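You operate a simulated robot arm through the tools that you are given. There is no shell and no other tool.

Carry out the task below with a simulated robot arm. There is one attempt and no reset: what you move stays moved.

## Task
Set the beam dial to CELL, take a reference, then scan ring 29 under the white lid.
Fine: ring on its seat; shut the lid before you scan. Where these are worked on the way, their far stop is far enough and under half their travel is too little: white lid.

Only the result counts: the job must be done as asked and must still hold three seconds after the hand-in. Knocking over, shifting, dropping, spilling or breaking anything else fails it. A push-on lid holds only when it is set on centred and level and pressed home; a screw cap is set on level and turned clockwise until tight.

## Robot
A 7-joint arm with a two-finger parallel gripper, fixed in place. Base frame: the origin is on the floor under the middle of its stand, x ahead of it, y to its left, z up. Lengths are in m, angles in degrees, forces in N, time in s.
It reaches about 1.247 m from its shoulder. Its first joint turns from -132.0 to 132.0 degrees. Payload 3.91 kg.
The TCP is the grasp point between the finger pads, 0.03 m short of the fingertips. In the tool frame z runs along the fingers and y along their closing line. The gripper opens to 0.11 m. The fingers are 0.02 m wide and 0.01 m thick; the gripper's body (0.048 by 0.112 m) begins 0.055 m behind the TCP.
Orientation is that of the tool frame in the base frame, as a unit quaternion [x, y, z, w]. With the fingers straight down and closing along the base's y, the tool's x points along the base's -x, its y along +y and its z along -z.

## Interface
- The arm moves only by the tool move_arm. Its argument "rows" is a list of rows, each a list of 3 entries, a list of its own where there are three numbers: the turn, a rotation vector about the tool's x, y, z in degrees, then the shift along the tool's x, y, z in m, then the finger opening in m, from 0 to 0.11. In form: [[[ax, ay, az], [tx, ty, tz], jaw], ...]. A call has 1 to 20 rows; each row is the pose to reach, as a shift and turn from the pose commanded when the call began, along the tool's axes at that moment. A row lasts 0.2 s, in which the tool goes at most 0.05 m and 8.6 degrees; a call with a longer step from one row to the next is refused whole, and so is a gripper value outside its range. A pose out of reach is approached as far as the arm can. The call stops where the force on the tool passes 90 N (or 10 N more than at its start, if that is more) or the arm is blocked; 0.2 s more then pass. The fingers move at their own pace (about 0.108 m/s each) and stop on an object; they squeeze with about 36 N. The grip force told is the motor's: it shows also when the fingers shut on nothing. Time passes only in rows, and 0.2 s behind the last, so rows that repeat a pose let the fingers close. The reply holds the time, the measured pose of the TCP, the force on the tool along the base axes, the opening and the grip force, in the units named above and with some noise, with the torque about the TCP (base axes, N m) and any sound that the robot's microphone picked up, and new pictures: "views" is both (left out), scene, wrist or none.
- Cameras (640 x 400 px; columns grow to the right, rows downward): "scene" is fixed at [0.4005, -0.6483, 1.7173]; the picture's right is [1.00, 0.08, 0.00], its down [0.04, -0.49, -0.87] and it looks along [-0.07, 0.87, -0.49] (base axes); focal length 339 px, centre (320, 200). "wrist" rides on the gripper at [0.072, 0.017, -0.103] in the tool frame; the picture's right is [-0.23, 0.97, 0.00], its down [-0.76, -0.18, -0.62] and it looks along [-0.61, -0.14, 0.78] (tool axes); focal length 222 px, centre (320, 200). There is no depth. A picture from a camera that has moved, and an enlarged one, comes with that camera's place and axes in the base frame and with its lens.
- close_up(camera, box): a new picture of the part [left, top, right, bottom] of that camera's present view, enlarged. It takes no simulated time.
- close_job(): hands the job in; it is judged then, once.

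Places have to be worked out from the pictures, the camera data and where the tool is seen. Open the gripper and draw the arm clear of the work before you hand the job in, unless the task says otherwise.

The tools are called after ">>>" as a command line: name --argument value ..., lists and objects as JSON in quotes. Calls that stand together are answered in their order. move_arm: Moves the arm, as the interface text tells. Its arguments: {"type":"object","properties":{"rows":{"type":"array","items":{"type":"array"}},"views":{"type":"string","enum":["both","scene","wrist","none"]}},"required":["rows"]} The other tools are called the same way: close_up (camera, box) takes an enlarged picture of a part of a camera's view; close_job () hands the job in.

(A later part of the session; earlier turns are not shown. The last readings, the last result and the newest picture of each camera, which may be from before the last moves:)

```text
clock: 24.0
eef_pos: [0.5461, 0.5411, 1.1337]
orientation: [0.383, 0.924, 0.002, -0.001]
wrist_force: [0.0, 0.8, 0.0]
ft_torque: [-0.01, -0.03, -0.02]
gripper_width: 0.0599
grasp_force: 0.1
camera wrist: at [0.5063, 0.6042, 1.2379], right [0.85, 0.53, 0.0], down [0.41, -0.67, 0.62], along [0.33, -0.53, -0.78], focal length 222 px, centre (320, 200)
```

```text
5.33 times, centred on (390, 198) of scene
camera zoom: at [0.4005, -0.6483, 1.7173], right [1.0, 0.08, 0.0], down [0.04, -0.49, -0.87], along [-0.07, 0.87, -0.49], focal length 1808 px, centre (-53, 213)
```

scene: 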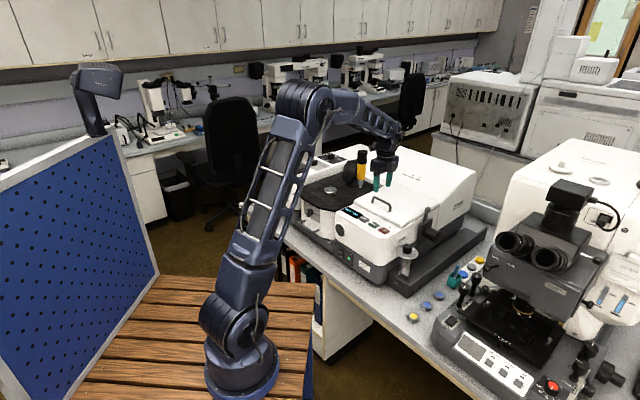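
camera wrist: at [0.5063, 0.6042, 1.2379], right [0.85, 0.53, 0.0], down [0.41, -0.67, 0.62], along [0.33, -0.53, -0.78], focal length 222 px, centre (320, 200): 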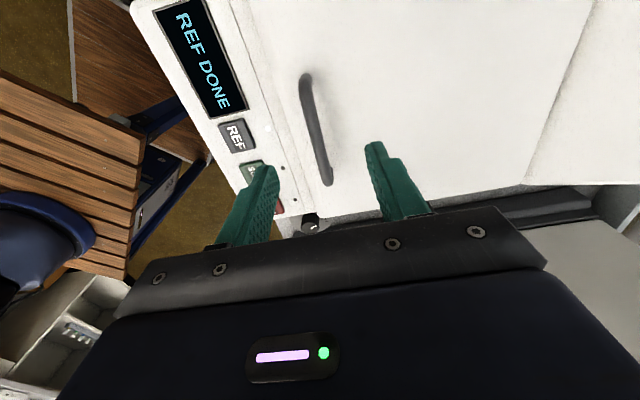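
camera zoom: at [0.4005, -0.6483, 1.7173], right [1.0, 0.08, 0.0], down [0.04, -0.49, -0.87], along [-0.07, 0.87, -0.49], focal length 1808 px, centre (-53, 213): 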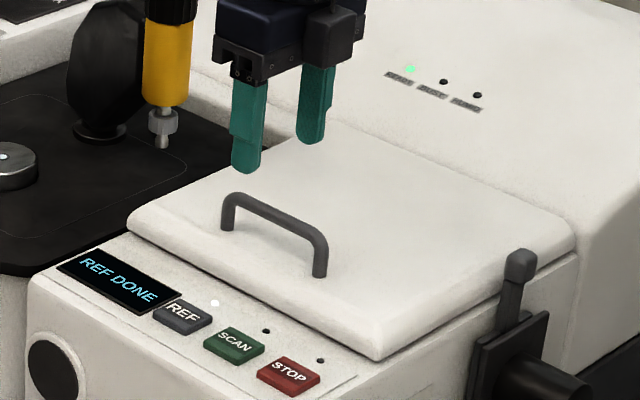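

The refined bar position is (0.5436, 0.5364, 1.062). I'll descend straddling it and close gently.

>>> move_arm --rows '[[[0, 0, 0], [-0.0015, -0.0051, 0.02], 0.05], [[0, 0, 0], [-0.0015, -0.0051, 0.045], 0.05], [[0, 0, 0], [-0.0015, -0.0051, 0.0597], 0.05], [[0, 0, 0], [-0.0015, -0.0051, 0.0597], 0.03], [[0, 0, 0], [-0.0015, -0.0051, 0.0597], 0.0], [[0, 0, 0], [-0.0015, -0.0051, 0.0597], 0.0], [[0, 0, 0], [-0.0015, -0.0051, 0.0597], 0.0]]'

>>> close_up --camera "scene" --box '[340, 160, 440, 235]'

```text
clock: 25.6
eef_pos: [0.5444, 0.5381, 1.0748]
orientation: [0.382, 0.924, 0.001, 0.0]
wrist_force: [-1.7, -4.0, -2.4]
ft_torque: [-0.14, -0.01, -0.02]
gripper_width: 0.0107
grasp_force: 45.2
camera wrist: at [0.5049, 0.6013, 1.1778], right [0.85, 0.53, 0.0], down [0.41, -0.67, 0.62], along [0.33, -0.53, -0.78], focal length 222 px, centre (320, 200)
```

scene: 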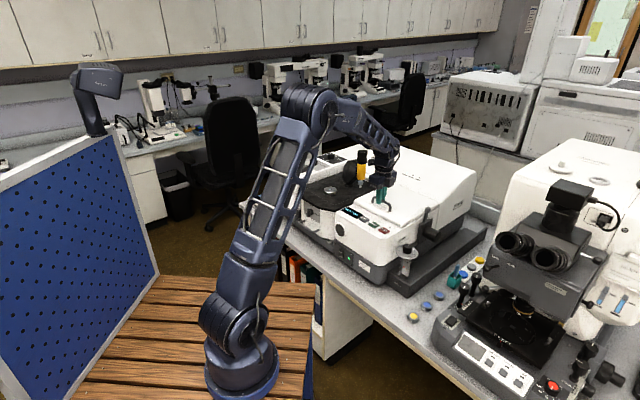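
wrist: 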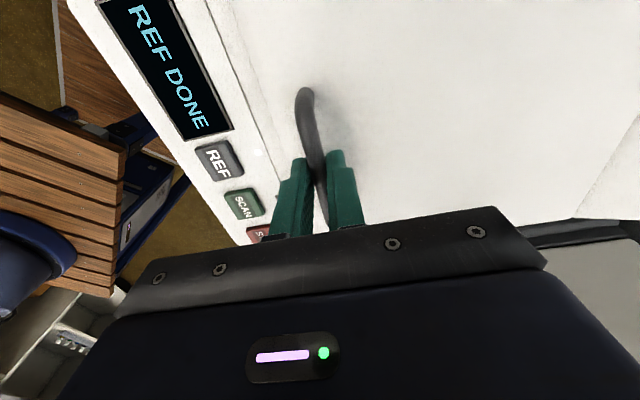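

```text
5.33 times, centred on (390, 198) of scene
camera zoom: at [0.4005, -0.6483, 1.7173], right [1.0, 0.08, 0.0], down [0.04, -0.49, -0.87], along [-0.07, 0.87, -0.49], focal length 1808 px, centre (-53, 213)
```

zoom: 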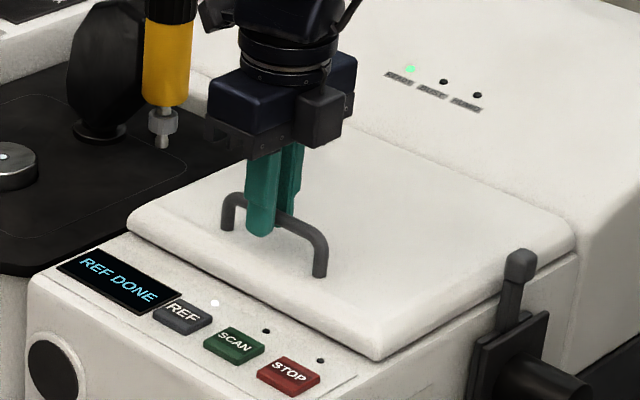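

Bar is firmly gripped. I'll lift along the estimated hinge arc by about 6° and read the forces.

>>> move_arm --rows '[[[0, 0, 0], [0, 0.0008, -0.004], 0.0], [[0, 0, 0], [0, 0.0016, -0.008], 0.0], [[0, 0, 0], [0, 0.0026, -0.012], 0.0], [[0, 0, 0], [0, 0.0038, -0.016], 0.0], [[0, 0, 0], [0, 0.005, -0.02], 0.0]]' --views "scene"

>>> close_up --camera "scene" --box '[340, 160, 440, 235]'

```text
clock: 26.8
eef_pos: [0.546, 0.5391, 1.0931]
orientation: [0.381, 0.924, 0.001, -0.001]
wrist_force: [-6.8, 13.2, -4.2]
ft_torque: [0.46, 0.47, -0.19]
gripper_width: 0.0105
grasp_force: 45.0
```

scene: 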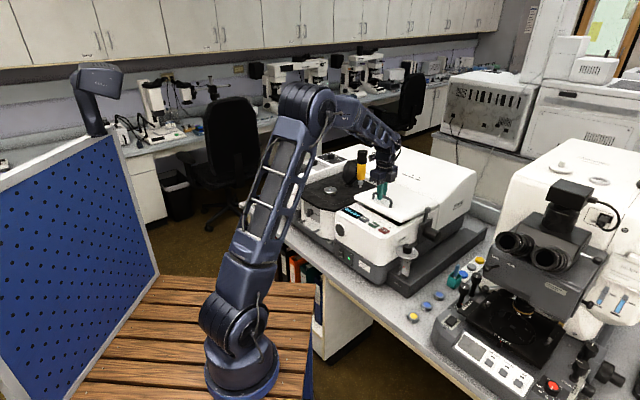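

```text
5.33 times, centred on (390, 198) of scene
camera zoom: at [0.4005, -0.6483, 1.7173], right [1.0, 0.08, 0.0], down [0.04, -0.49, -0.87], along [-0.07, 0.87, -0.49], focal length 1808 px, centre (-53, 213)
```

zoom: 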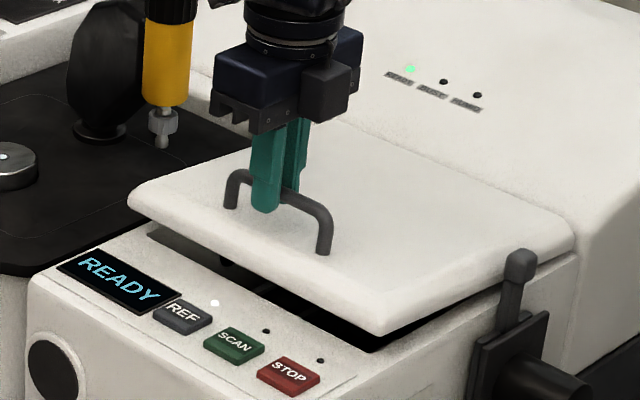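

The lid pivots as modelled with low force (about 4 N down). At this small angle I'll briefly open the fingers to see whether the hinge holds by itself.

>>> move_arm --rows '[[[0, 0, 0], [0, 0, 0], 0.016], [[0, 0, 0], [0, 0, 0], 0.03], [[0, 0, 0], [0, 0, 0], 0.03]]' --views "scene"

>>> close_up --camera "scene" --box '[340, 160, 440, 235]'

```text
clock: 27.6
eef_pos: [0.5482, 0.5397, 1.0924]
orientation: [0.383, 0.924, 0.001, -0.001]
wrist_force: [0.4, 1.2, 0.5]
ft_torque: [-0.03, -0.01, -0.02]
gripper_width: 0.0302
grasp_force: 0.0
```

scene: 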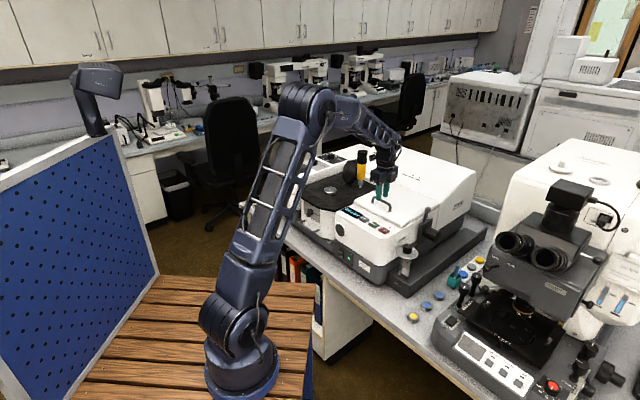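

```text
5.33 times, centred on (390, 198) of scene
camera zoom: at [0.4005, -0.6483, 1.7173], right [1.0, 0.08, 0.0], down [0.04, -0.49, -0.87], along [-0.07, 0.87, -0.49], focal length 1808 px, centre (-53, 213)
```

zoom: 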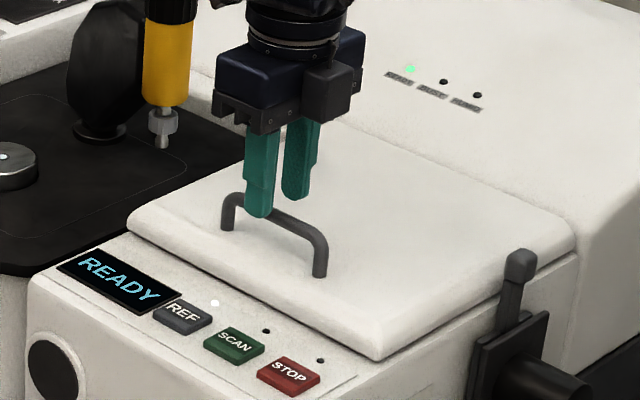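

The lid drops shut on its own, so it must be carried all the way to its far stop. Before regripping, I'll lift off and take a look at the housing behind the lid and test the reach there with a forward tilt.

>>> move_arm --rows '[[[0, 0, 0], [0, 0, -0.03], 0.04], [[0, 0, 0], [0, 0, -0.07], 0.06], [[-5, 0, 0], [0, 0.0, -0.11], 0.08], [[-10, 0, 0], [0, 0.0, -0.14], 0.1], [[-15, 0, 0], [0, 0.0, -0.16], 0.11], [[-20, 0, 0], [0, 0.0, -0.16], 0.11], [[-25, 0, 0], [0, 0.0, -0.16], 0.11], [[-25, 0, 0], [0, 0.0, -0.16], 0.11]]'

>>> close_up --camera "scene" --box '[330, 130, 490, 250]'

```text
clock: 29.4
eef_pos: [0.549, 0.5382, 1.2532]
orientation: [0.374, 0.901, 0.202, 0.082]
wrist_force: [1.0, -0.7, 0.2]
ft_torque: [0.01, -0.04, 0.0]
gripper_width: 0.1098
grasp_force: 0.0
camera wrist: at [0.4768, 0.5694, 1.3539], right [0.78, 0.46, 0.41], down [0.24, -0.84, 0.49], along [0.57, -0.28, -0.77], focal length 222 px, centre (320, 200)
```

scene: 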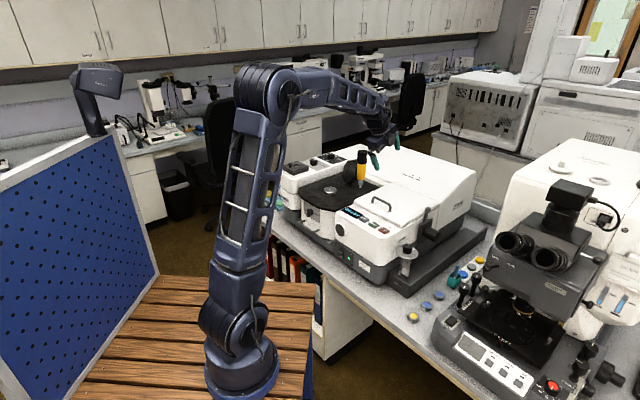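
wrist: 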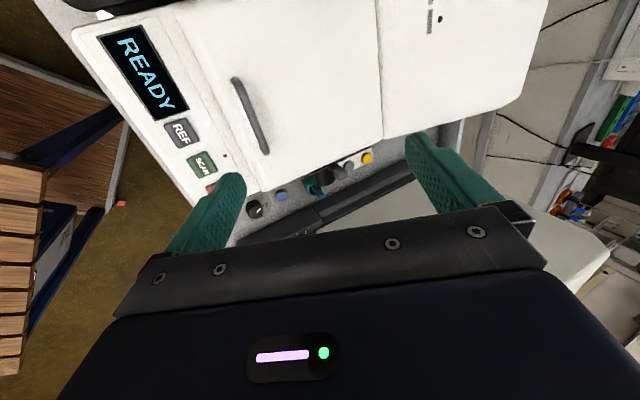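

```text
3.33 times, centred on (410, 190) of scene
camera zoom: at [0.4005, -0.6483, 1.7173], right [1.0, 0.08, 0.0], down [0.04, -0.49, -0.87], along [-0.07, 0.87, -0.49], focal length 1130 px, centre (20, 233)
```

zoom: 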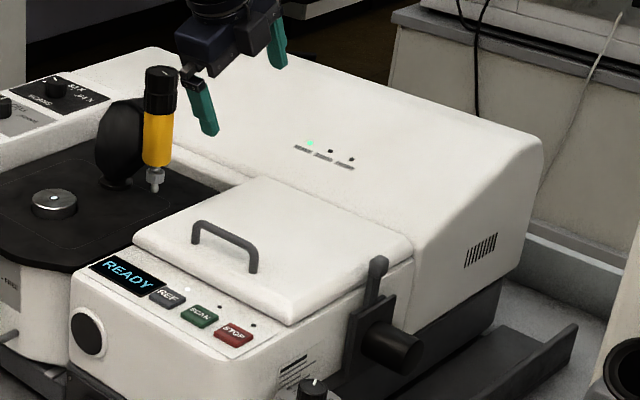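

The housing behind only slopes gently (1.03 to 1.08), so it isn't in the way. I'll test the reach with the 25° forward tilt at the positions needed near full lid opening, in free air above the lid.

>>> move_arm --rows '[[[0, 0, 0], [0, 0.032, 0.0215], 0.06], [[0, 0, 0], [0, 0.064, 0.043], 0.06], [[0, 0, 0], [0, 0.096, 0.0645], 0.06], [[0, 0, 0], [0, 0.128, 0.086], 0.06], [[0, 0, 0], [0, 0.1595, 0.1075], 0.06], [[0, 0, 0], [0, 0.18, 0.112], 0.06], [[0, 0, 0], [0, 0.2, 0.1153], 0.06], [[0, 0, 0], [0, 0.2271, 0.128], 0.06], [[0, 0, 0], [0, 0.2271, 0.128], 0.06]]'

```text
clock: 31.4
eef_pos: [0.7308, 0.7218, 1.2344]
orientation: [0.374, 0.902, 0.201, 0.082]
wrist_force: [-0.2, 0.5, -0.6]
ft_torque: [0.02, -0.02, 0.01]
gripper_width: 0.0602
grasp_force: 0.1
camera wrist: at [0.6607, 0.7547, 1.3359], right [0.79, 0.46, 0.41], down [0.24, -0.84, 0.49], along [0.57, -0.28, -0.77], focal length 222 px, centre (320, 200)
```

scene: 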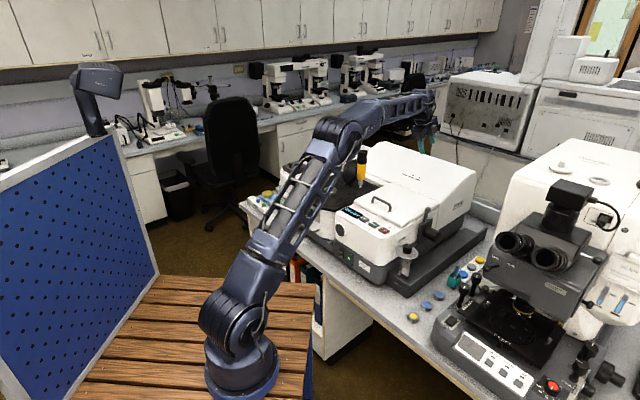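
wrist: 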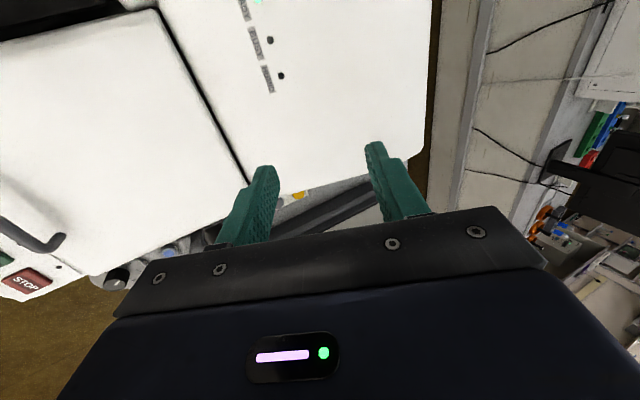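

Reach is fine at u≈1.03 with 25° tilt. I'll check that the hand can also be straight down out there.

>>> move_arm --rows '[[[8, 0, 0], [0, 0, 0], 0.06], [[16, 0, 0], [0, 0, 0], 0.06], [[25, 0, 0], [0, 0, 0], 0.06], [[25, 0, 0], [0, 0.02, 0.01], 0.06], [[25, 0, 0], [0, 0.04, 0.02], 0.06], [[25, 0, 0], [0, 0.04, 0.02], 0.06]]' --views "wrist"

```text
refused: row 3 steps farther than a row can; nothing moved
```

>>> move_arm --rows '[[[8, 0, 0], [0, 0, 0], 0.06], [[16, 0, 0], [0, 0, 0], 0.06], [[24, 0, 0], [0, 0, 0], 0.06], [[25, 0, 0], [0, 0.02, 0.01], 0.06], [[25, 0, 0], [0, 0.04, 0.02], 0.06], [[25, 0, 0], [0, 0.04, 0.02], 0.06]]' --views "wrist"

```text
clock: 32.8
eef_pos: [0.721, 0.7042, 1.2183]
orientation: [0.383, 0.924, 0.002, -0.001]
wrist_force: [0.4, -0.1, 0.1]
ft_torque: [0.04, 0.01, 0.03]
gripper_width: 0.06
grasp_force: 0.1
out of reach, approached as far as the arm can: row 3, 4, 5, 6
camera wrist: at [0.6807, 0.7677, 1.3213], right [0.85, 0.53, 0.0], down [0.41, -0.67, 0.62], along [0.33, -0.53, -0.78], focal length 222 px, centre (320, 200)
```

wrist: 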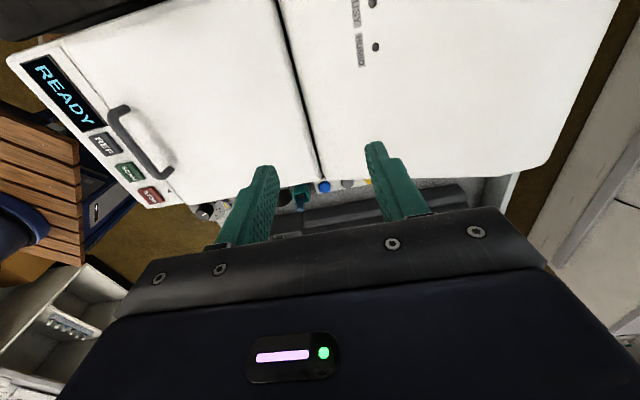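

Straight-down reach goes to about u≈1.008 at z≈1.218, sufficient for about 90° of lid. I'll use this view for a better hinge-line fix.

>>> close_up --camera "wrist" --box '[90, 0, 410, 200]'

```text
2.00 times, centred on (250, 100) of wrist
camera zoom: at [0.6807, 0.7677, 1.3213], right [0.85, 0.53, 0.0], down [0.41, -0.67, 0.62], along [0.33, -0.53, -0.78], focal length 444 px, centre (460, 400)
```

zoom: 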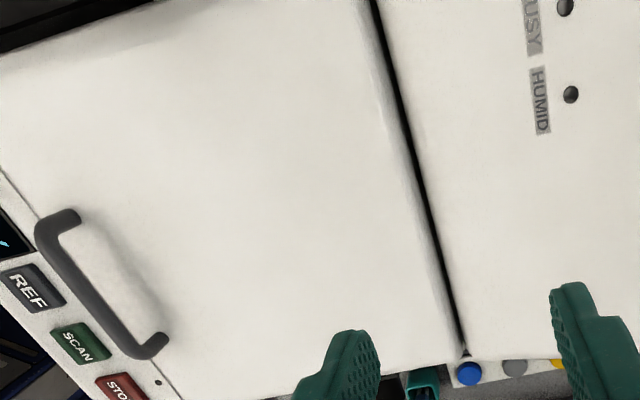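

Hinge line is at about u≈0.98 (x+y≈1.388), so the bar's radius is ≈0.21. I'll step back a little to find out what reference pose the controller holds after the out-of-reach rows.

>>> move_arm --rows '[[[0, 0, 0], [0, -0.03, 0], 0.05], [[0, 0, 0], [0, -0.06, 0], 0.05], [[0, 0, 0], [0, -0.06, 0], 0.05]]' --views "none"

```text
clock: 33.6
eef_pos: [0.6756, 0.6625, 1.2141]
orientation: [0.383, 0.924, 0.001, -0.001]
wrist_force: [-0.5, 0.2, -1.2]
ft_torque: [0.04, -0.01, -0.05]
gripper_width: 0.0499
grasp_force: 0.2
```

The reference is the reached pose. Now back over the bar, stopping at z≈1.11 to verify alignment before regripping.

>>> move_arm --rows '[[[0, 0, 0], [0.001, -0.045, 0.0], 0.05], [[0, 0, 0], [0.002, -0.09, 0.02], 0.05], [[0, 0, 0], [0.003, -0.135, 0.05], 0.05], [[0, 0, 0], [0.004, -0.17, 0.08], 0.05], [[0, 0, 0], [0.004, -0.182, 0.104], 0.05], [[0, 0, 0], [0.004, -0.182, 0.104], 0.05]]' --views "wrist"

>>> close_up --camera "wrist" --box '[210, 70, 450, 230]'

```text
refused: row 3 steps farther than a row can; nothing moved
```

```text
2.50 times, centred on (330, 150) of wrist
camera zoom: at [0.6361, 0.7261, 1.319], right [0.85, 0.53, 0.0], down [0.41, -0.67, 0.62], along [0.33, -0.53, -0.78], focal length 555 px, centre (295, 325)
```

zoom: 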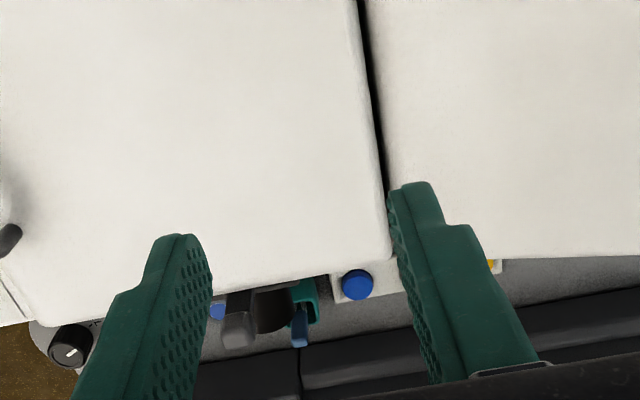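

The hinge gap is confirmed at u≈0.981. Redoing the return to the bar with smaller steps.

>>> move_arm --rows '[[[0, 0, 0], [0.001, -0.045, 0.0], 0.05], [[0, 0, 0], [0.002, -0.085, 0.02], 0.05], [[0, 0, 0], [0.003, -0.12, 0.045], 0.05], [[0, 0, 0], [0.004, -0.15, 0.07], 0.05], [[0, 0, 0], [0.004, -0.175, 0.095], 0.05], [[0, 0, 0], [0.004, -0.182, 0.104], 0.05], [[0, 0, 0], [0.004, -0.182, 0.104], 0.05]]' --views "wrist"

>>> close_up --camera "wrist" --box '[210, 70, 450, 230]'

```text
clock: 35.2
eef_pos: [0.541, 0.5344, 1.1104]
orientation: [0.383, 0.924, 0.002, -0.002]
wrist_force: [0.8, 0.1, 0.7]
ft_torque: [-0.01, -0.03, -0.01]
gripper_width: 0.0498
grasp_force: 0.2
camera wrist: at [0.5025, 0.5988, 1.2147], right [0.85, 0.53, 0.0], down [0.41, -0.67, 0.62], along [0.33, -0.53, -0.78], focal length 222 px, centre (320, 200)
```

wrist: 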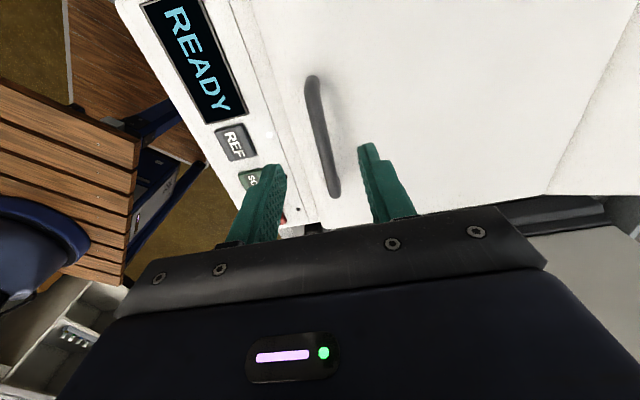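

```text
2.50 times, centred on (330, 150) of wrist
camera zoom: at [0.5025, 0.5988, 1.2147], right [0.85, 0.53, 0.0], down [0.41, -0.67, 0.62], along [0.33, -0.53, -0.78], focal length 555 px, centre (295, 325)
```

zoom: 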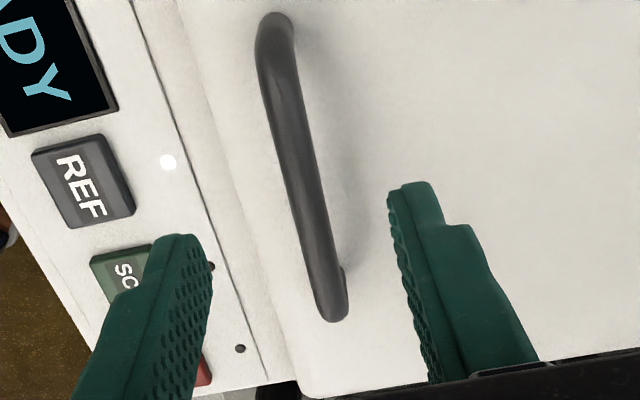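

Aligned with the bar. Descend, close on it.

>>> move_arm --rows '[[[0, 0, 0], [0, 0.0035, 0.02], 0.05], [[0, 0, 0], [0, 0.0035, 0.0364], 0.05], [[0, 0, 0], [0, 0.0035, 0.0364], 0.02], [[0, 0, 0], [0, 0.0035, 0.0364], 0.0], [[0, 0, 0], [0, 0.0035, 0.0364], 0.0], [[0, 0, 0], [0, 0.0035, 0.0364], 0.0]]' --views "none"

```text
clock: 36.6
eef_pos: [0.5434, 0.5382, 1.0759]
orientation: [0.382, 0.924, 0.0, -0.001]
wrist_force: [-8.7, -9.5, 0.4]
ft_torque: [-0.17, 0.21, -0.01]
gripper_width: 0.0105
grasp_force: 45.2
```

Gripped. Lifting along the arc to about 12° and reading forces.

>>> move_arm --rows '[[[0, 0, 0], [0, 0.0024, -0.0111], 0.0], [[0, 0, 0], [0, 0.0057, -0.0221], 0.0], [[0, 0, 0], [0, 0.0095, -0.0329], 0.0], [[0, 0, 0], [0, 0.014, -0.0435], 0.0], [[0, 0, 0], [0, 0.014, -0.0435], 0.0]]' --views "scene"

>>> close_up --camera "scene" --box '[340, 150, 440, 225]'

```text
clock: 37.8
eef_pos: [0.5513, 0.5464, 1.1195]
orientation: [0.383, 0.924, 0.001, -0.002]
wrist_force: [-39.0, -44.8, 19.3]
ft_torque: [-1.03, 0.53, -0.21]
gripper_width: 0.0108
grasp_force: 45.7
```

scene: 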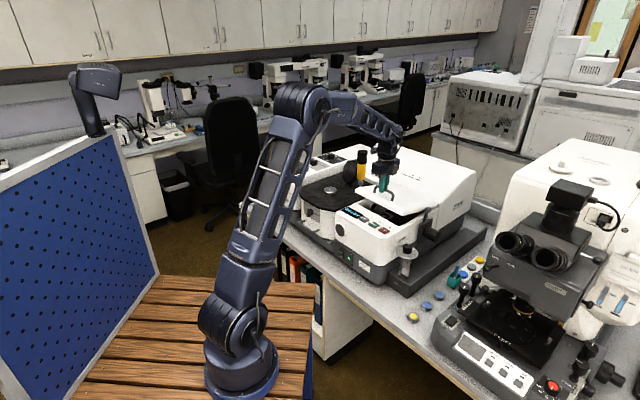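

```text
5.33 times, centred on (390, 188) of scene
camera zoom: at [0.4005, -0.6483, 1.7173], right [1.0, 0.08, 0.0], down [0.04, -0.49, -0.87], along [-0.07, 0.87, -0.49], focal length 1808 px, centre (-53, 267)
```

zoom: 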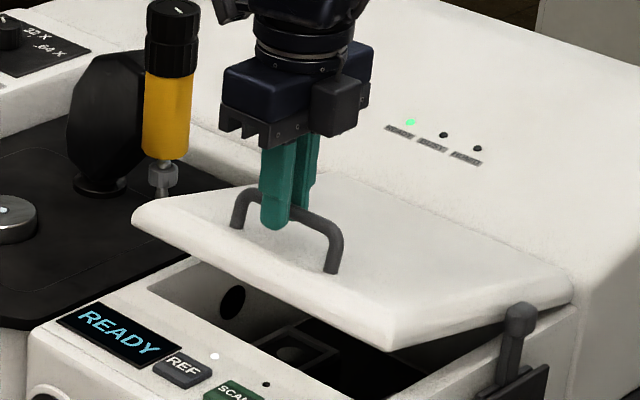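

The force shows I'm pulling about 1.5 mm too far back (the hinge is higher than assumed). I'll relieve that, continue with the corrected arc to about 21°, and check.

>>> move_arm --rows '[[[0, 0, 0], [0, -0.0016, 0], 0.0], [[0, 0, 0], [0, 0.0031, -0.0106], 0.0], [[0, 0, 0], [0, 0.0083, -0.0207], 0.0], [[0, 0, 0], [0, 0.0139, -0.0306], 0.0], [[0, 0, 0], [0, 0.0139, -0.0306], 0.0]]' --views "none"

```text
clock: 39.0
eef_pos: [0.5617, 0.557, 1.1501]
orientation: [0.383, 0.924, 0.002, -0.001]
wrist_force: [-31.5, -33.4, 22.5]
ft_torque: [-0.44, 0.79, -0.32]
gripper_width: 0.0106
grasp_force: 44.4
```

Force is radially outward from the hinge (≈50 N), so my arc is slightly too tight. I'll relieve, use the updated radius, and begin tilting the tool forward as the lid rises to about 30°.

>>> move_arm --rows '[[[0, 0, 0], [0, -0.0018, 0], 0.0], [[-4, 0, 0], [0, 0.0036, -0.0117], 0.0], [[-8, 0, 0], [0, 0.0093, -0.0211], 0.0], [[-12, 0, 0], [0, 0.0155, -0.03], 0.0], [[-12, 0, 0], [0, 0.0155, -0.03], 0.0]]' --views "scene"

>>> close_up --camera "scene" --box '[340, 150, 440, 225]'

```text
clock: 40.2
eef_pos: [0.5749, 0.5703, 1.1801]
orientation: [0.381, 0.918, 0.099, 0.041]
wrist_force: [-5.6, -8.1, 3.2]
ft_torque: [-0.43, -0.3, -0.64]
gripper_width: 0.0107
grasp_force: 44.8
```

scene: 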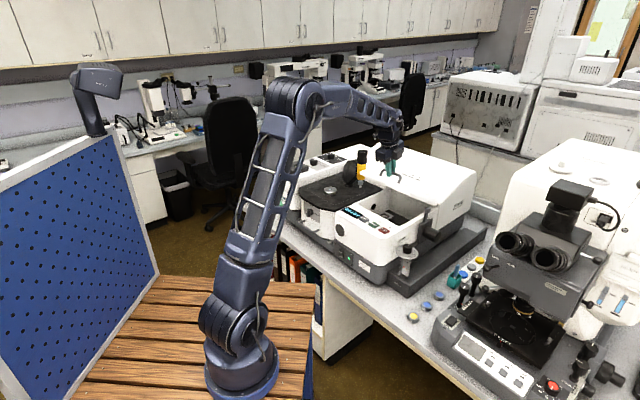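

```text
5.33 times, centred on (390, 188) of scene
camera zoom: at [0.4005, -0.6483, 1.7173], right [1.0, 0.08, 0.0], down [0.04, -0.49, -0.87], along [-0.07, 0.87, -0.49], focal length 1808 px, centre (-53, 267)
```

zoom: 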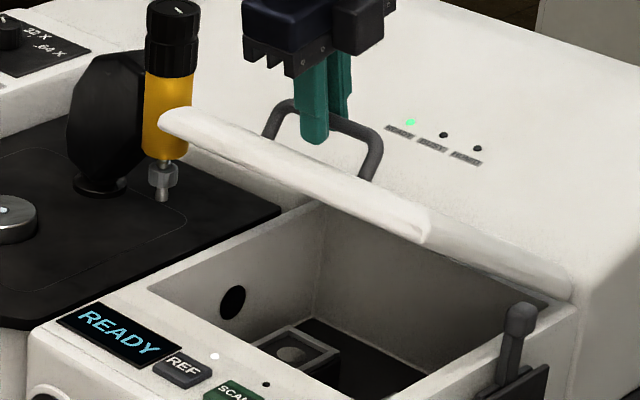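

Good: force is down to about 10 N, so the model fits. I can see the inside with a small square seat block. Continuing to about 45° with growing forward tilt.

>>> move_arm --rows '[[[-2, 0, 0], [0, 0.0087, -0.007], 0.0], [[-4, 0, 0], [0, 0.0178, -0.0136], 0.0], [[-6, 0, 0], [0, 0.0273, -0.0197], 0.0], [[-8, 0, 0], [0, 0.037, -0.0253], 0.0], [[-10, 0, 0], [0, 0.0469, -0.0299], 0.0], [[-10, 0, 0], [0, 0.0469, -0.0299], 0.0]]' --views "scene"

>>> close_up --camera "scene" --box '[340, 150, 440, 225]'

```text
clock: 41.6
eef_pos: [0.6024, 0.5975, 1.2183]
orientation: [0.376, 0.907, 0.178, 0.073]
wrist_force: [0.8, -7.7, 3.4]
ft_torque: [0.19, 0.21, -0.63]
gripper_width: 0.0107
grasp_force: 45.2
```

scene: 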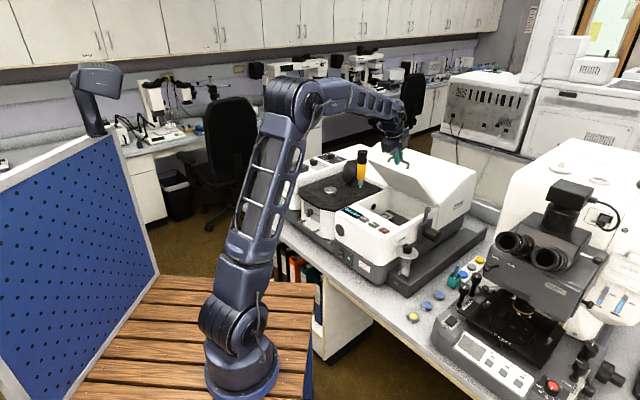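

```text
5.33 times, centred on (390, 188) of scene
camera zoom: at [0.4005, -0.6483, 1.7173], right [1.0, 0.08, 0.0], down [0.04, -0.49, -0.87], along [-0.07, 0.87, -0.49], focal length 1808 px, centre (-53, 267)
```

zoom: 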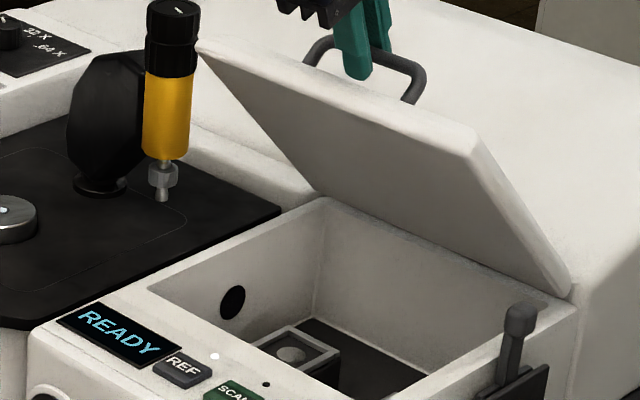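

Lid is at about 45° with negligible force. Continue to about 66°.

>>> move_arm --rows '[[[-2, 0, 0], [0, 0.0108, -0.0026], 0.0], [[-3, 0, 0], [0, 0.022, -0.0046], 0.0], [[-3, 0, 0], [0, 0.0336, -0.006], 0.0], [[-3, 0, 0], [0, 0.045, -0.0066], 0.0], [[-3, 0, 0], [0, 0.0566, -0.0068], 0.0], [[-3, 0, 0], [0, 0.0681, -0.0062], 0.0], [[-3, 0, 0], [0, 0.0797, -0.0053], 0.0], [[-3, 0, 0], [0, 0.0797, -0.0053], 0.0]]' --views "scene"

>>> close_up --camera "scene" --box '[340, 140, 450, 225]'

```text
clock: 43.4
eef_pos: [0.6545, 0.6507, 1.2542]
orientation: [0.374, 0.902, 0.2, 0.082]
wrist_force: [-2.2, 1.5, -3.3]
ft_torque: [0.37, 0.32, -0.66]
gripper_width: 0.0105
grasp_force: 44.8
```

scene: 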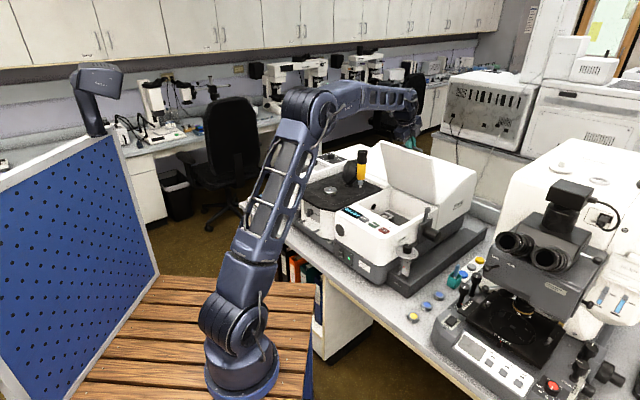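

```text
4.71 times, centred on (395, 182) of scene
camera zoom: at [0.4005, -0.6483, 1.7173], right [1.0, 0.08, 0.0], down [0.04, -0.49, -0.87], along [-0.07, 0.87, -0.49], focal length 1596 px, centre (-33, 282)
```

zoom: 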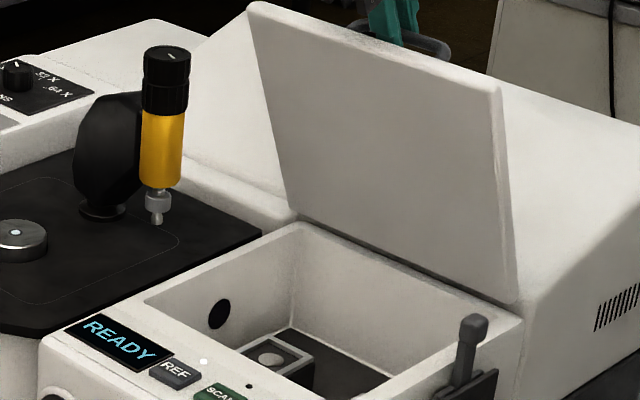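

At about 66° now, still nearly force-free. Continue to about 81°.

>>> move_arm --rows '[[[0, 0, 0], [0, 0.0113, 0.0023], 0.0], [[0, 0, 0], [0, 0.0224, 0.0051], 0.0], [[0, 0, 0], [0, 0.0335, 0.0086], 0.0], [[1, 0, 0], [0, 0.0446, 0.0127], 0.0], [[2, 0, 0], [0, 0.0554, 0.0173], 0.0], [[2, 0, 0], [0, 0.0554, 0.0173], 0.0]]'

>>> close_up --camera "scene" --box '[340, 130, 450, 225]'

```text
clock: 44.8
eef_pos: [0.6953, 0.689, 1.2608]
orientation: [0.375, 0.905, 0.186, 0.075]
wrist_force: [-14.0, 13.7, -5.4]
ft_torque: [0.34, 0.37, -0.65]
gripper_width: 0.0105
grasp_force: 44.7
camera wrist: at [0.6255, 0.7233, 1.3629], right [0.79, 0.47, 0.38], down [0.25, -0.83, 0.5], along [0.55, -0.3, -0.78], focal length 222 px, centre (320, 200)
```

scene: 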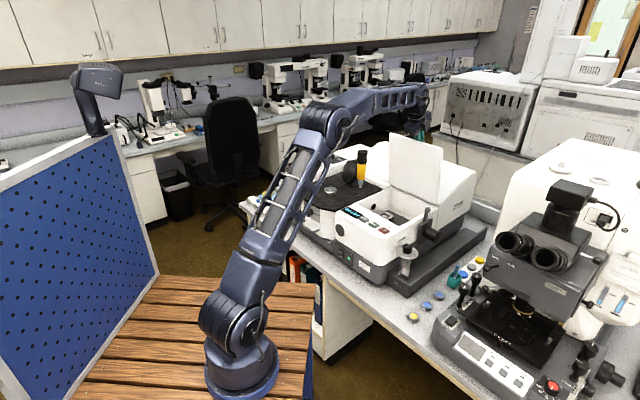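
wrist: 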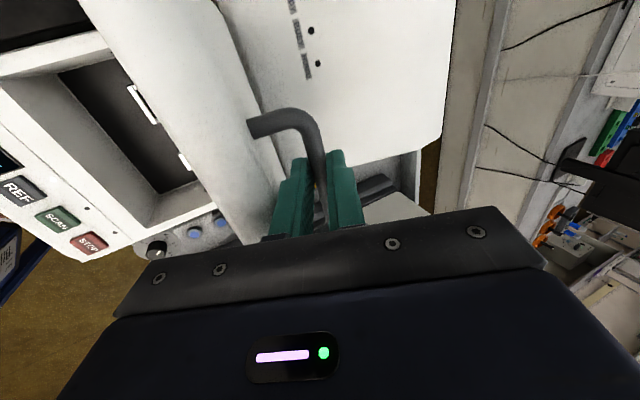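

```text
4.21 times, centred on (395, 178) of scene
camera zoom: at [0.4005, -0.6483, 1.7173], right [1.0, 0.08, 0.0], down [0.04, -0.49, -0.87], along [-0.07, 0.87, -0.49], focal length 1428 px, centre (4, 295)
```

zoom: 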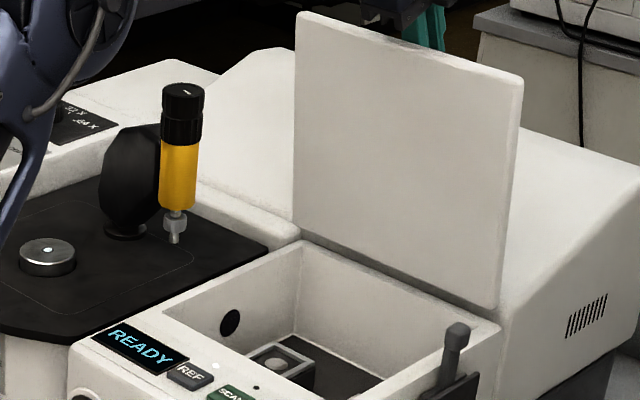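

The lid is near vertical (about 81°), forces low. Continue to about 90–93°, watching reach and force.

>>> move_arm --rows '[[[1, 0, 0], [0, 0.0108, 0.0047], 0.0], [[2, 0, 0], [0, 0.0215, 0.01], 0.0], [[3, 0, 0], [0, 0.0316, 0.0159], 0.0], [[3, 0, 0], [0, 0.0316, 0.0159], 0.0]]'

>>> close_up --camera "scene" --box '[340, 130, 450, 225]'

```text
clock: 45.8
eef_pos: [0.7193, 0.7138, 1.2591]
orientation: [0.377, 0.91, 0.162, 0.065]
wrist_force: [-8.8, 9.1, -8.2]
ft_torque: [0.44, 0.5, -0.56]
gripper_width: 0.0107
grasp_force: 45.3
camera wrist: at [0.6541, 0.7518, 1.3617], right [0.81, 0.49, 0.33], down [0.27, -0.81, 0.52], along [0.52, -0.33, -0.78], focal length 222 px, centre (320, 200)
```

scene: 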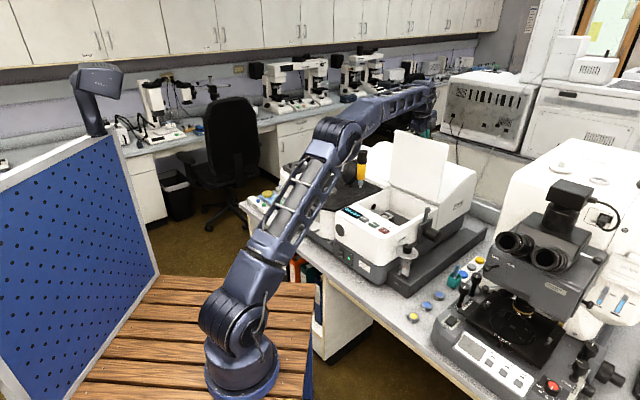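
wrist: 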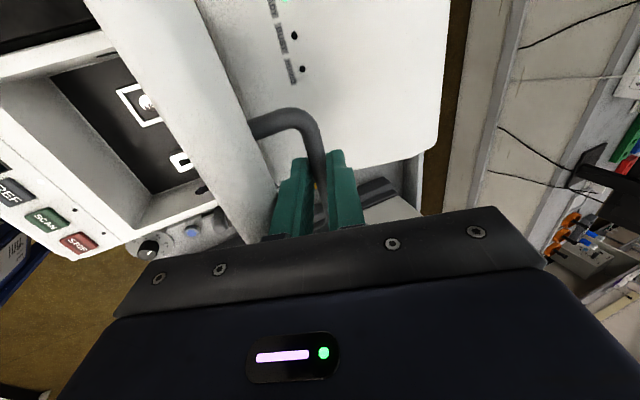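

```text
4.21 times, centred on (395, 178) of scene
camera zoom: at [0.4005, -0.6483, 1.7173], right [1.0, 0.08, 0.0], down [0.04, -0.49, -0.87], along [-0.07, 0.87, -0.49], focal length 1428 px, centre (4, 295)
```

zoom: 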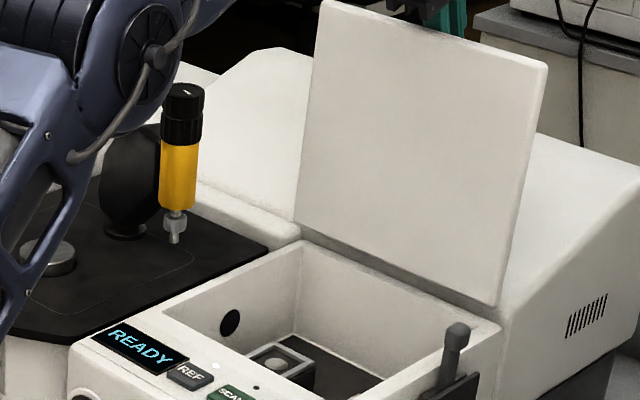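

Lid at about 90°. Pushing on a few more degrees to find its far stop.

>>> move_arm --rows '[[[0, 0, 0], [0, 0.0098, 0.0058], 0.0], [[0, 0, 0], [0, 0.0194, 0.0122], 0.0], [[0, 0, 0], [0, 0.0194, 0.0122], 0.0]]'

>>> close_up --camera "scene" --box '[340, 130, 450, 225]'

```text
clock: 46.6
eef_pos: [0.7323, 0.7267, 1.2546]
orientation: [0.378, 0.91, 0.16, 0.065]
wrist_force: [-35.4, -23.1, -1.5]
ft_torque: [-6.6, 6.09, 0.3]
gripper_width: 0.0103
grasp_force: 44.3
camera wrist: at [0.6679, 0.7656, 1.3582], right [0.81, 0.49, 0.33], down [0.27, -0.81, 0.52], along [0.52, -0.33, -0.78], focal length 222 px, centre (320, 200)
```

scene: 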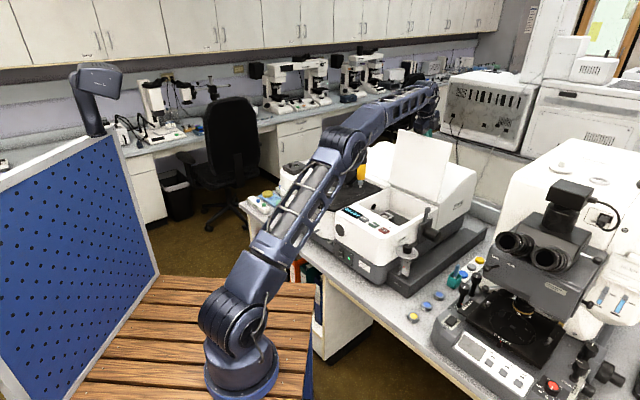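
wrist: 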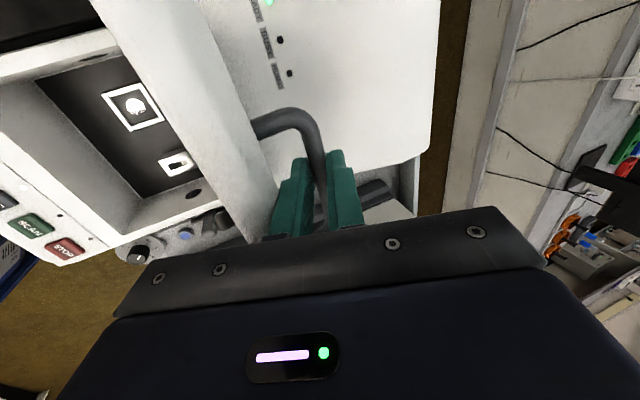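

```text
4.21 times, centred on (395, 178) of scene
camera zoom: at [0.4005, -0.6483, 1.7173], right [1.0, 0.08, 0.0], down [0.04, -0.49, -0.87], along [-0.07, 0.87, -0.49], focal length 1428 px, centre (4, 295)
```

zoom: 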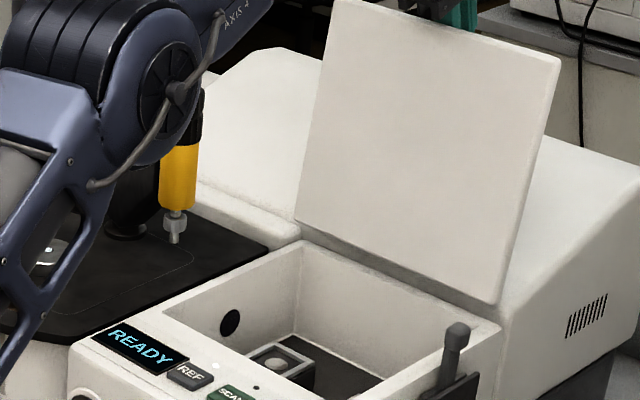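

A strong torque appeared: the tilted fingers are likely bearing on the lid's edge, or the stop is reached. I'll ease the tilt by 4° and back 3 mm, then loosen the grip slightly to see which way the lid leans.

>>> move_arm --rows '[[[2, 0, 0], [0, -0.0015, 0], 0.0], [[4, 0, 0], [0, -0.003, 0], 0.0], [[4, 0, 0], [0, -0.003, 0], 0.02], [[4, 0, 0], [0, -0.003, 0], 0.02], [[4, 0, 0], [0, -0.003, 0], 0.02]]'

>>> close_up --camera "wrist" --box '[210, 70, 450, 230]'

>>> close_up --camera "scene" --box '[340, 130, 450, 225]'

```text
clock: 47.8
eef_pos: [0.7332, 0.7275, 1.2517]
orientation: [0.379, 0.915, 0.129, 0.053]
wrist_force: [-0.4, 0.0, 0.4]
ft_torque: [0.02, 0.0, 0.02]
gripper_width: 0.0201
grasp_force: 0.0
camera wrist: at [0.6736, 0.7697, 1.3559], right [0.82, 0.5, 0.27], down [0.3, -0.78, 0.55], along [0.48, -0.37, -0.79], focal length 222 px, centre (320, 200)
```

scene: 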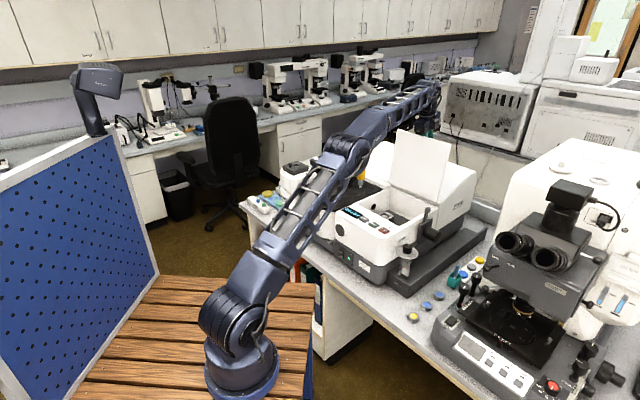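
wrist: 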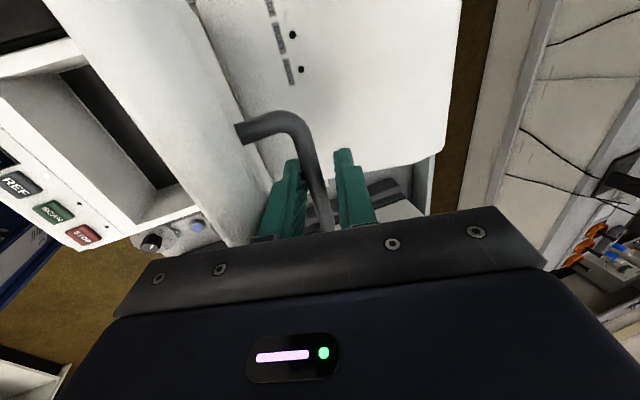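

```text
2.50 times, centred on (330, 150) of wrist
camera zoom: at [0.6736, 0.7697, 1.3559], right [0.82, 0.5, 0.27], down [0.3, -0.78, 0.55], along [0.48, -0.37, -0.79], focal length 555 px, centre (295, 325)
```

zoom: 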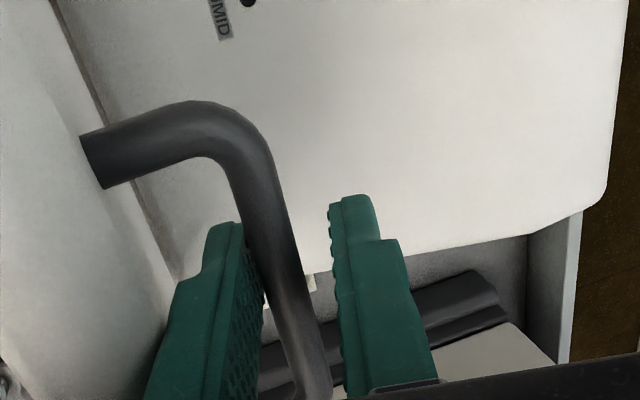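

```text
4.21 times, centred on (395, 178) of scene
camera zoom: at [0.4005, -0.6483, 1.7173], right [1.0, 0.08, 0.0], down [0.04, -0.49, -0.87], along [-0.07, 0.87, -0.49], focal length 1428 px, centre (4, 295)
```

zoom: 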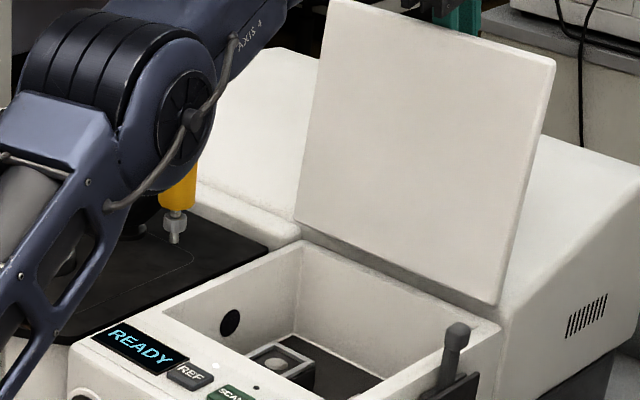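

No load with the fingers slightly open; the bar seems near the front finger. I'll open a little wider to see whether the bar stays put.

>>> move_arm --rows '[[[0, 0, 0], [0, 0, 0], 0.03], [[0, 0, 0], [0, 0, 0], 0.035], [[0, 0, 0], [0, 0, 0], 0.035]]' --views "wrist"

>>> close_up --camera "wrist" --box '[210, 70, 450, 230]'

>>> close_up --camera "scene" --box '[340, 130, 450, 225]'

```text
clock: 48.6
eef_pos: [0.7332, 0.7266, 1.2535]
orientation: [0.379, 0.915, 0.13, 0.052]
wrist_force: [0.6, 0.5, 0.0]
ft_torque: [-0.01, 0.01, 0.07]
gripper_width: 0.0342
grasp_force: 0.0
camera wrist: at [0.6727, 0.7699, 1.3575], right [0.82, 0.5, 0.27], down [0.3, -0.78, 0.55], along [0.48, -0.37, -0.79], focal length 222 px, centre (320, 200)
```

wrist: 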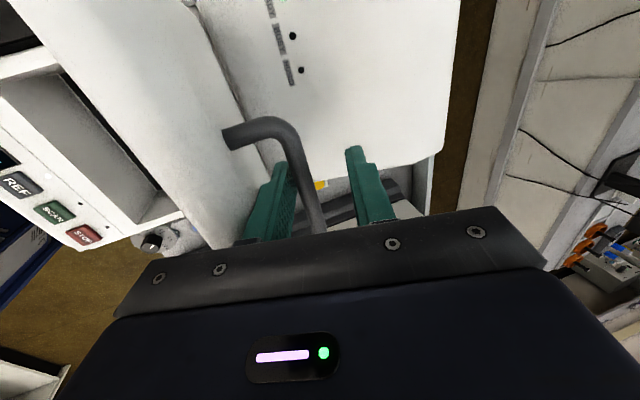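

```text
2.50 times, centred on (330, 150) of wrist
camera zoom: at [0.6727, 0.7699, 1.3575], right [0.82, 0.5, 0.27], down [0.3, -0.78, 0.55], along [0.48, -0.37, -0.79], focal length 555 px, centre (295, 325)
```

zoom: 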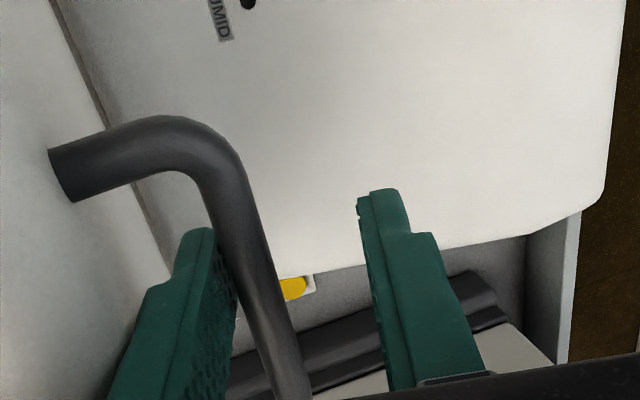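

```text
4.21 times, centred on (395, 178) of scene
camera zoom: at [0.4005, -0.6483, 1.7173], right [1.0, 0.08, 0.0], down [0.04, -0.49, -0.87], along [-0.07, 0.87, -0.49], focal length 1428 px, centre (4, 295)
```

zoom: 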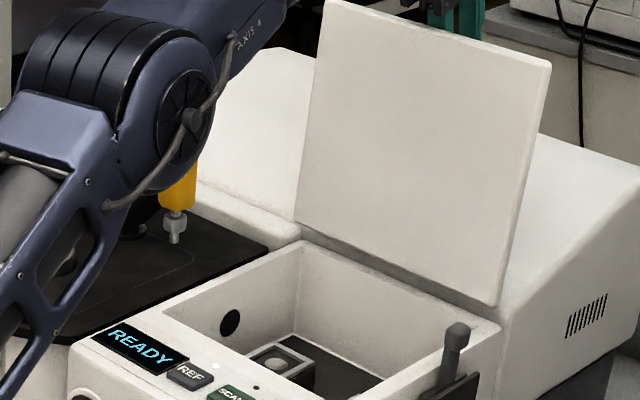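

The bar follows the front finger: the lid is just short of its balance point (≈92°). I'll lessen the tilt slightly, go 5 mm further and close again to push it to about 96°, then test which way it leans.

>>> move_arm --rows '[[[1, 0, 0], [0, 0.0022, 0.0012], 0.035], [[2, 0, 0], [0, 0.0045, 0.0024], 0.035], [[2, 0, 0], [0, 0.0045, 0.0024], 0.02], [[2, 0, 0], [0, 0.0045, 0.0024], 0.0], [[2, 0, 0], [0, 0.0045, 0.0024], 0.0]]'

>>> close_up --camera "scene" --box '[340, 130, 450, 225]'

```text
clock: 49.8
eef_pos: [0.7352, 0.7309, 1.2521]
orientation: [0.381, 0.917, 0.112, 0.045]
wrist_force: [-29.1, -32.8, -20.1]
ft_torque: [-0.24, 0.74, -0.6]
gripper_width: 0.0108
grasp_force: 45.2
camera wrist: at [0.6777, 0.7764, 1.3564], right [0.83, 0.51, 0.23], down [0.31, -0.77, 0.56], along [0.46, -0.39, -0.8], focal length 222 px, centre (320, 200)
```

scene: 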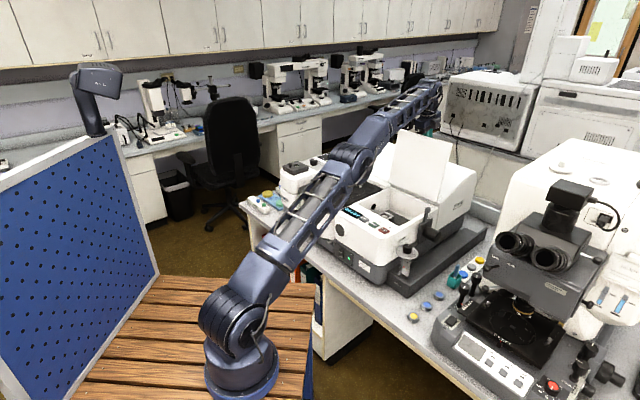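
wrist: 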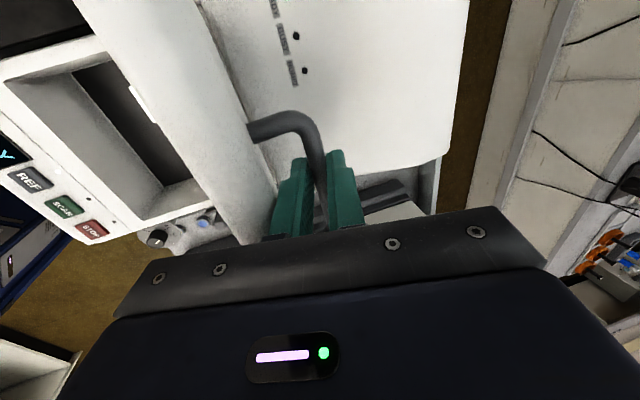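

```text
4.21 times, centred on (395, 178) of scene
camera zoom: at [0.4005, -0.6483, 1.7173], right [1.0, 0.08, 0.0], down [0.04, -0.49, -0.87], along [-0.07, 0.87, -0.49], focal length 1428 px, centre (4, 295)
```

zoom: 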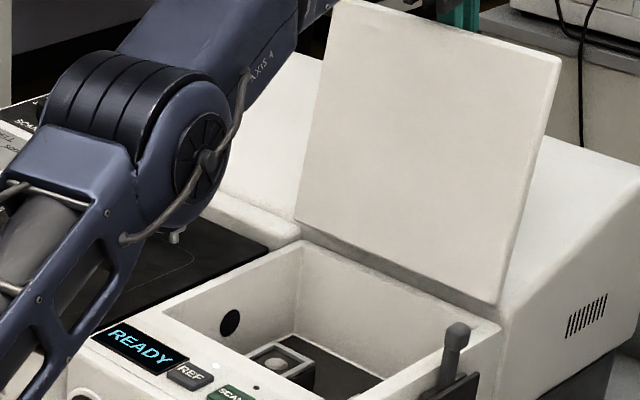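

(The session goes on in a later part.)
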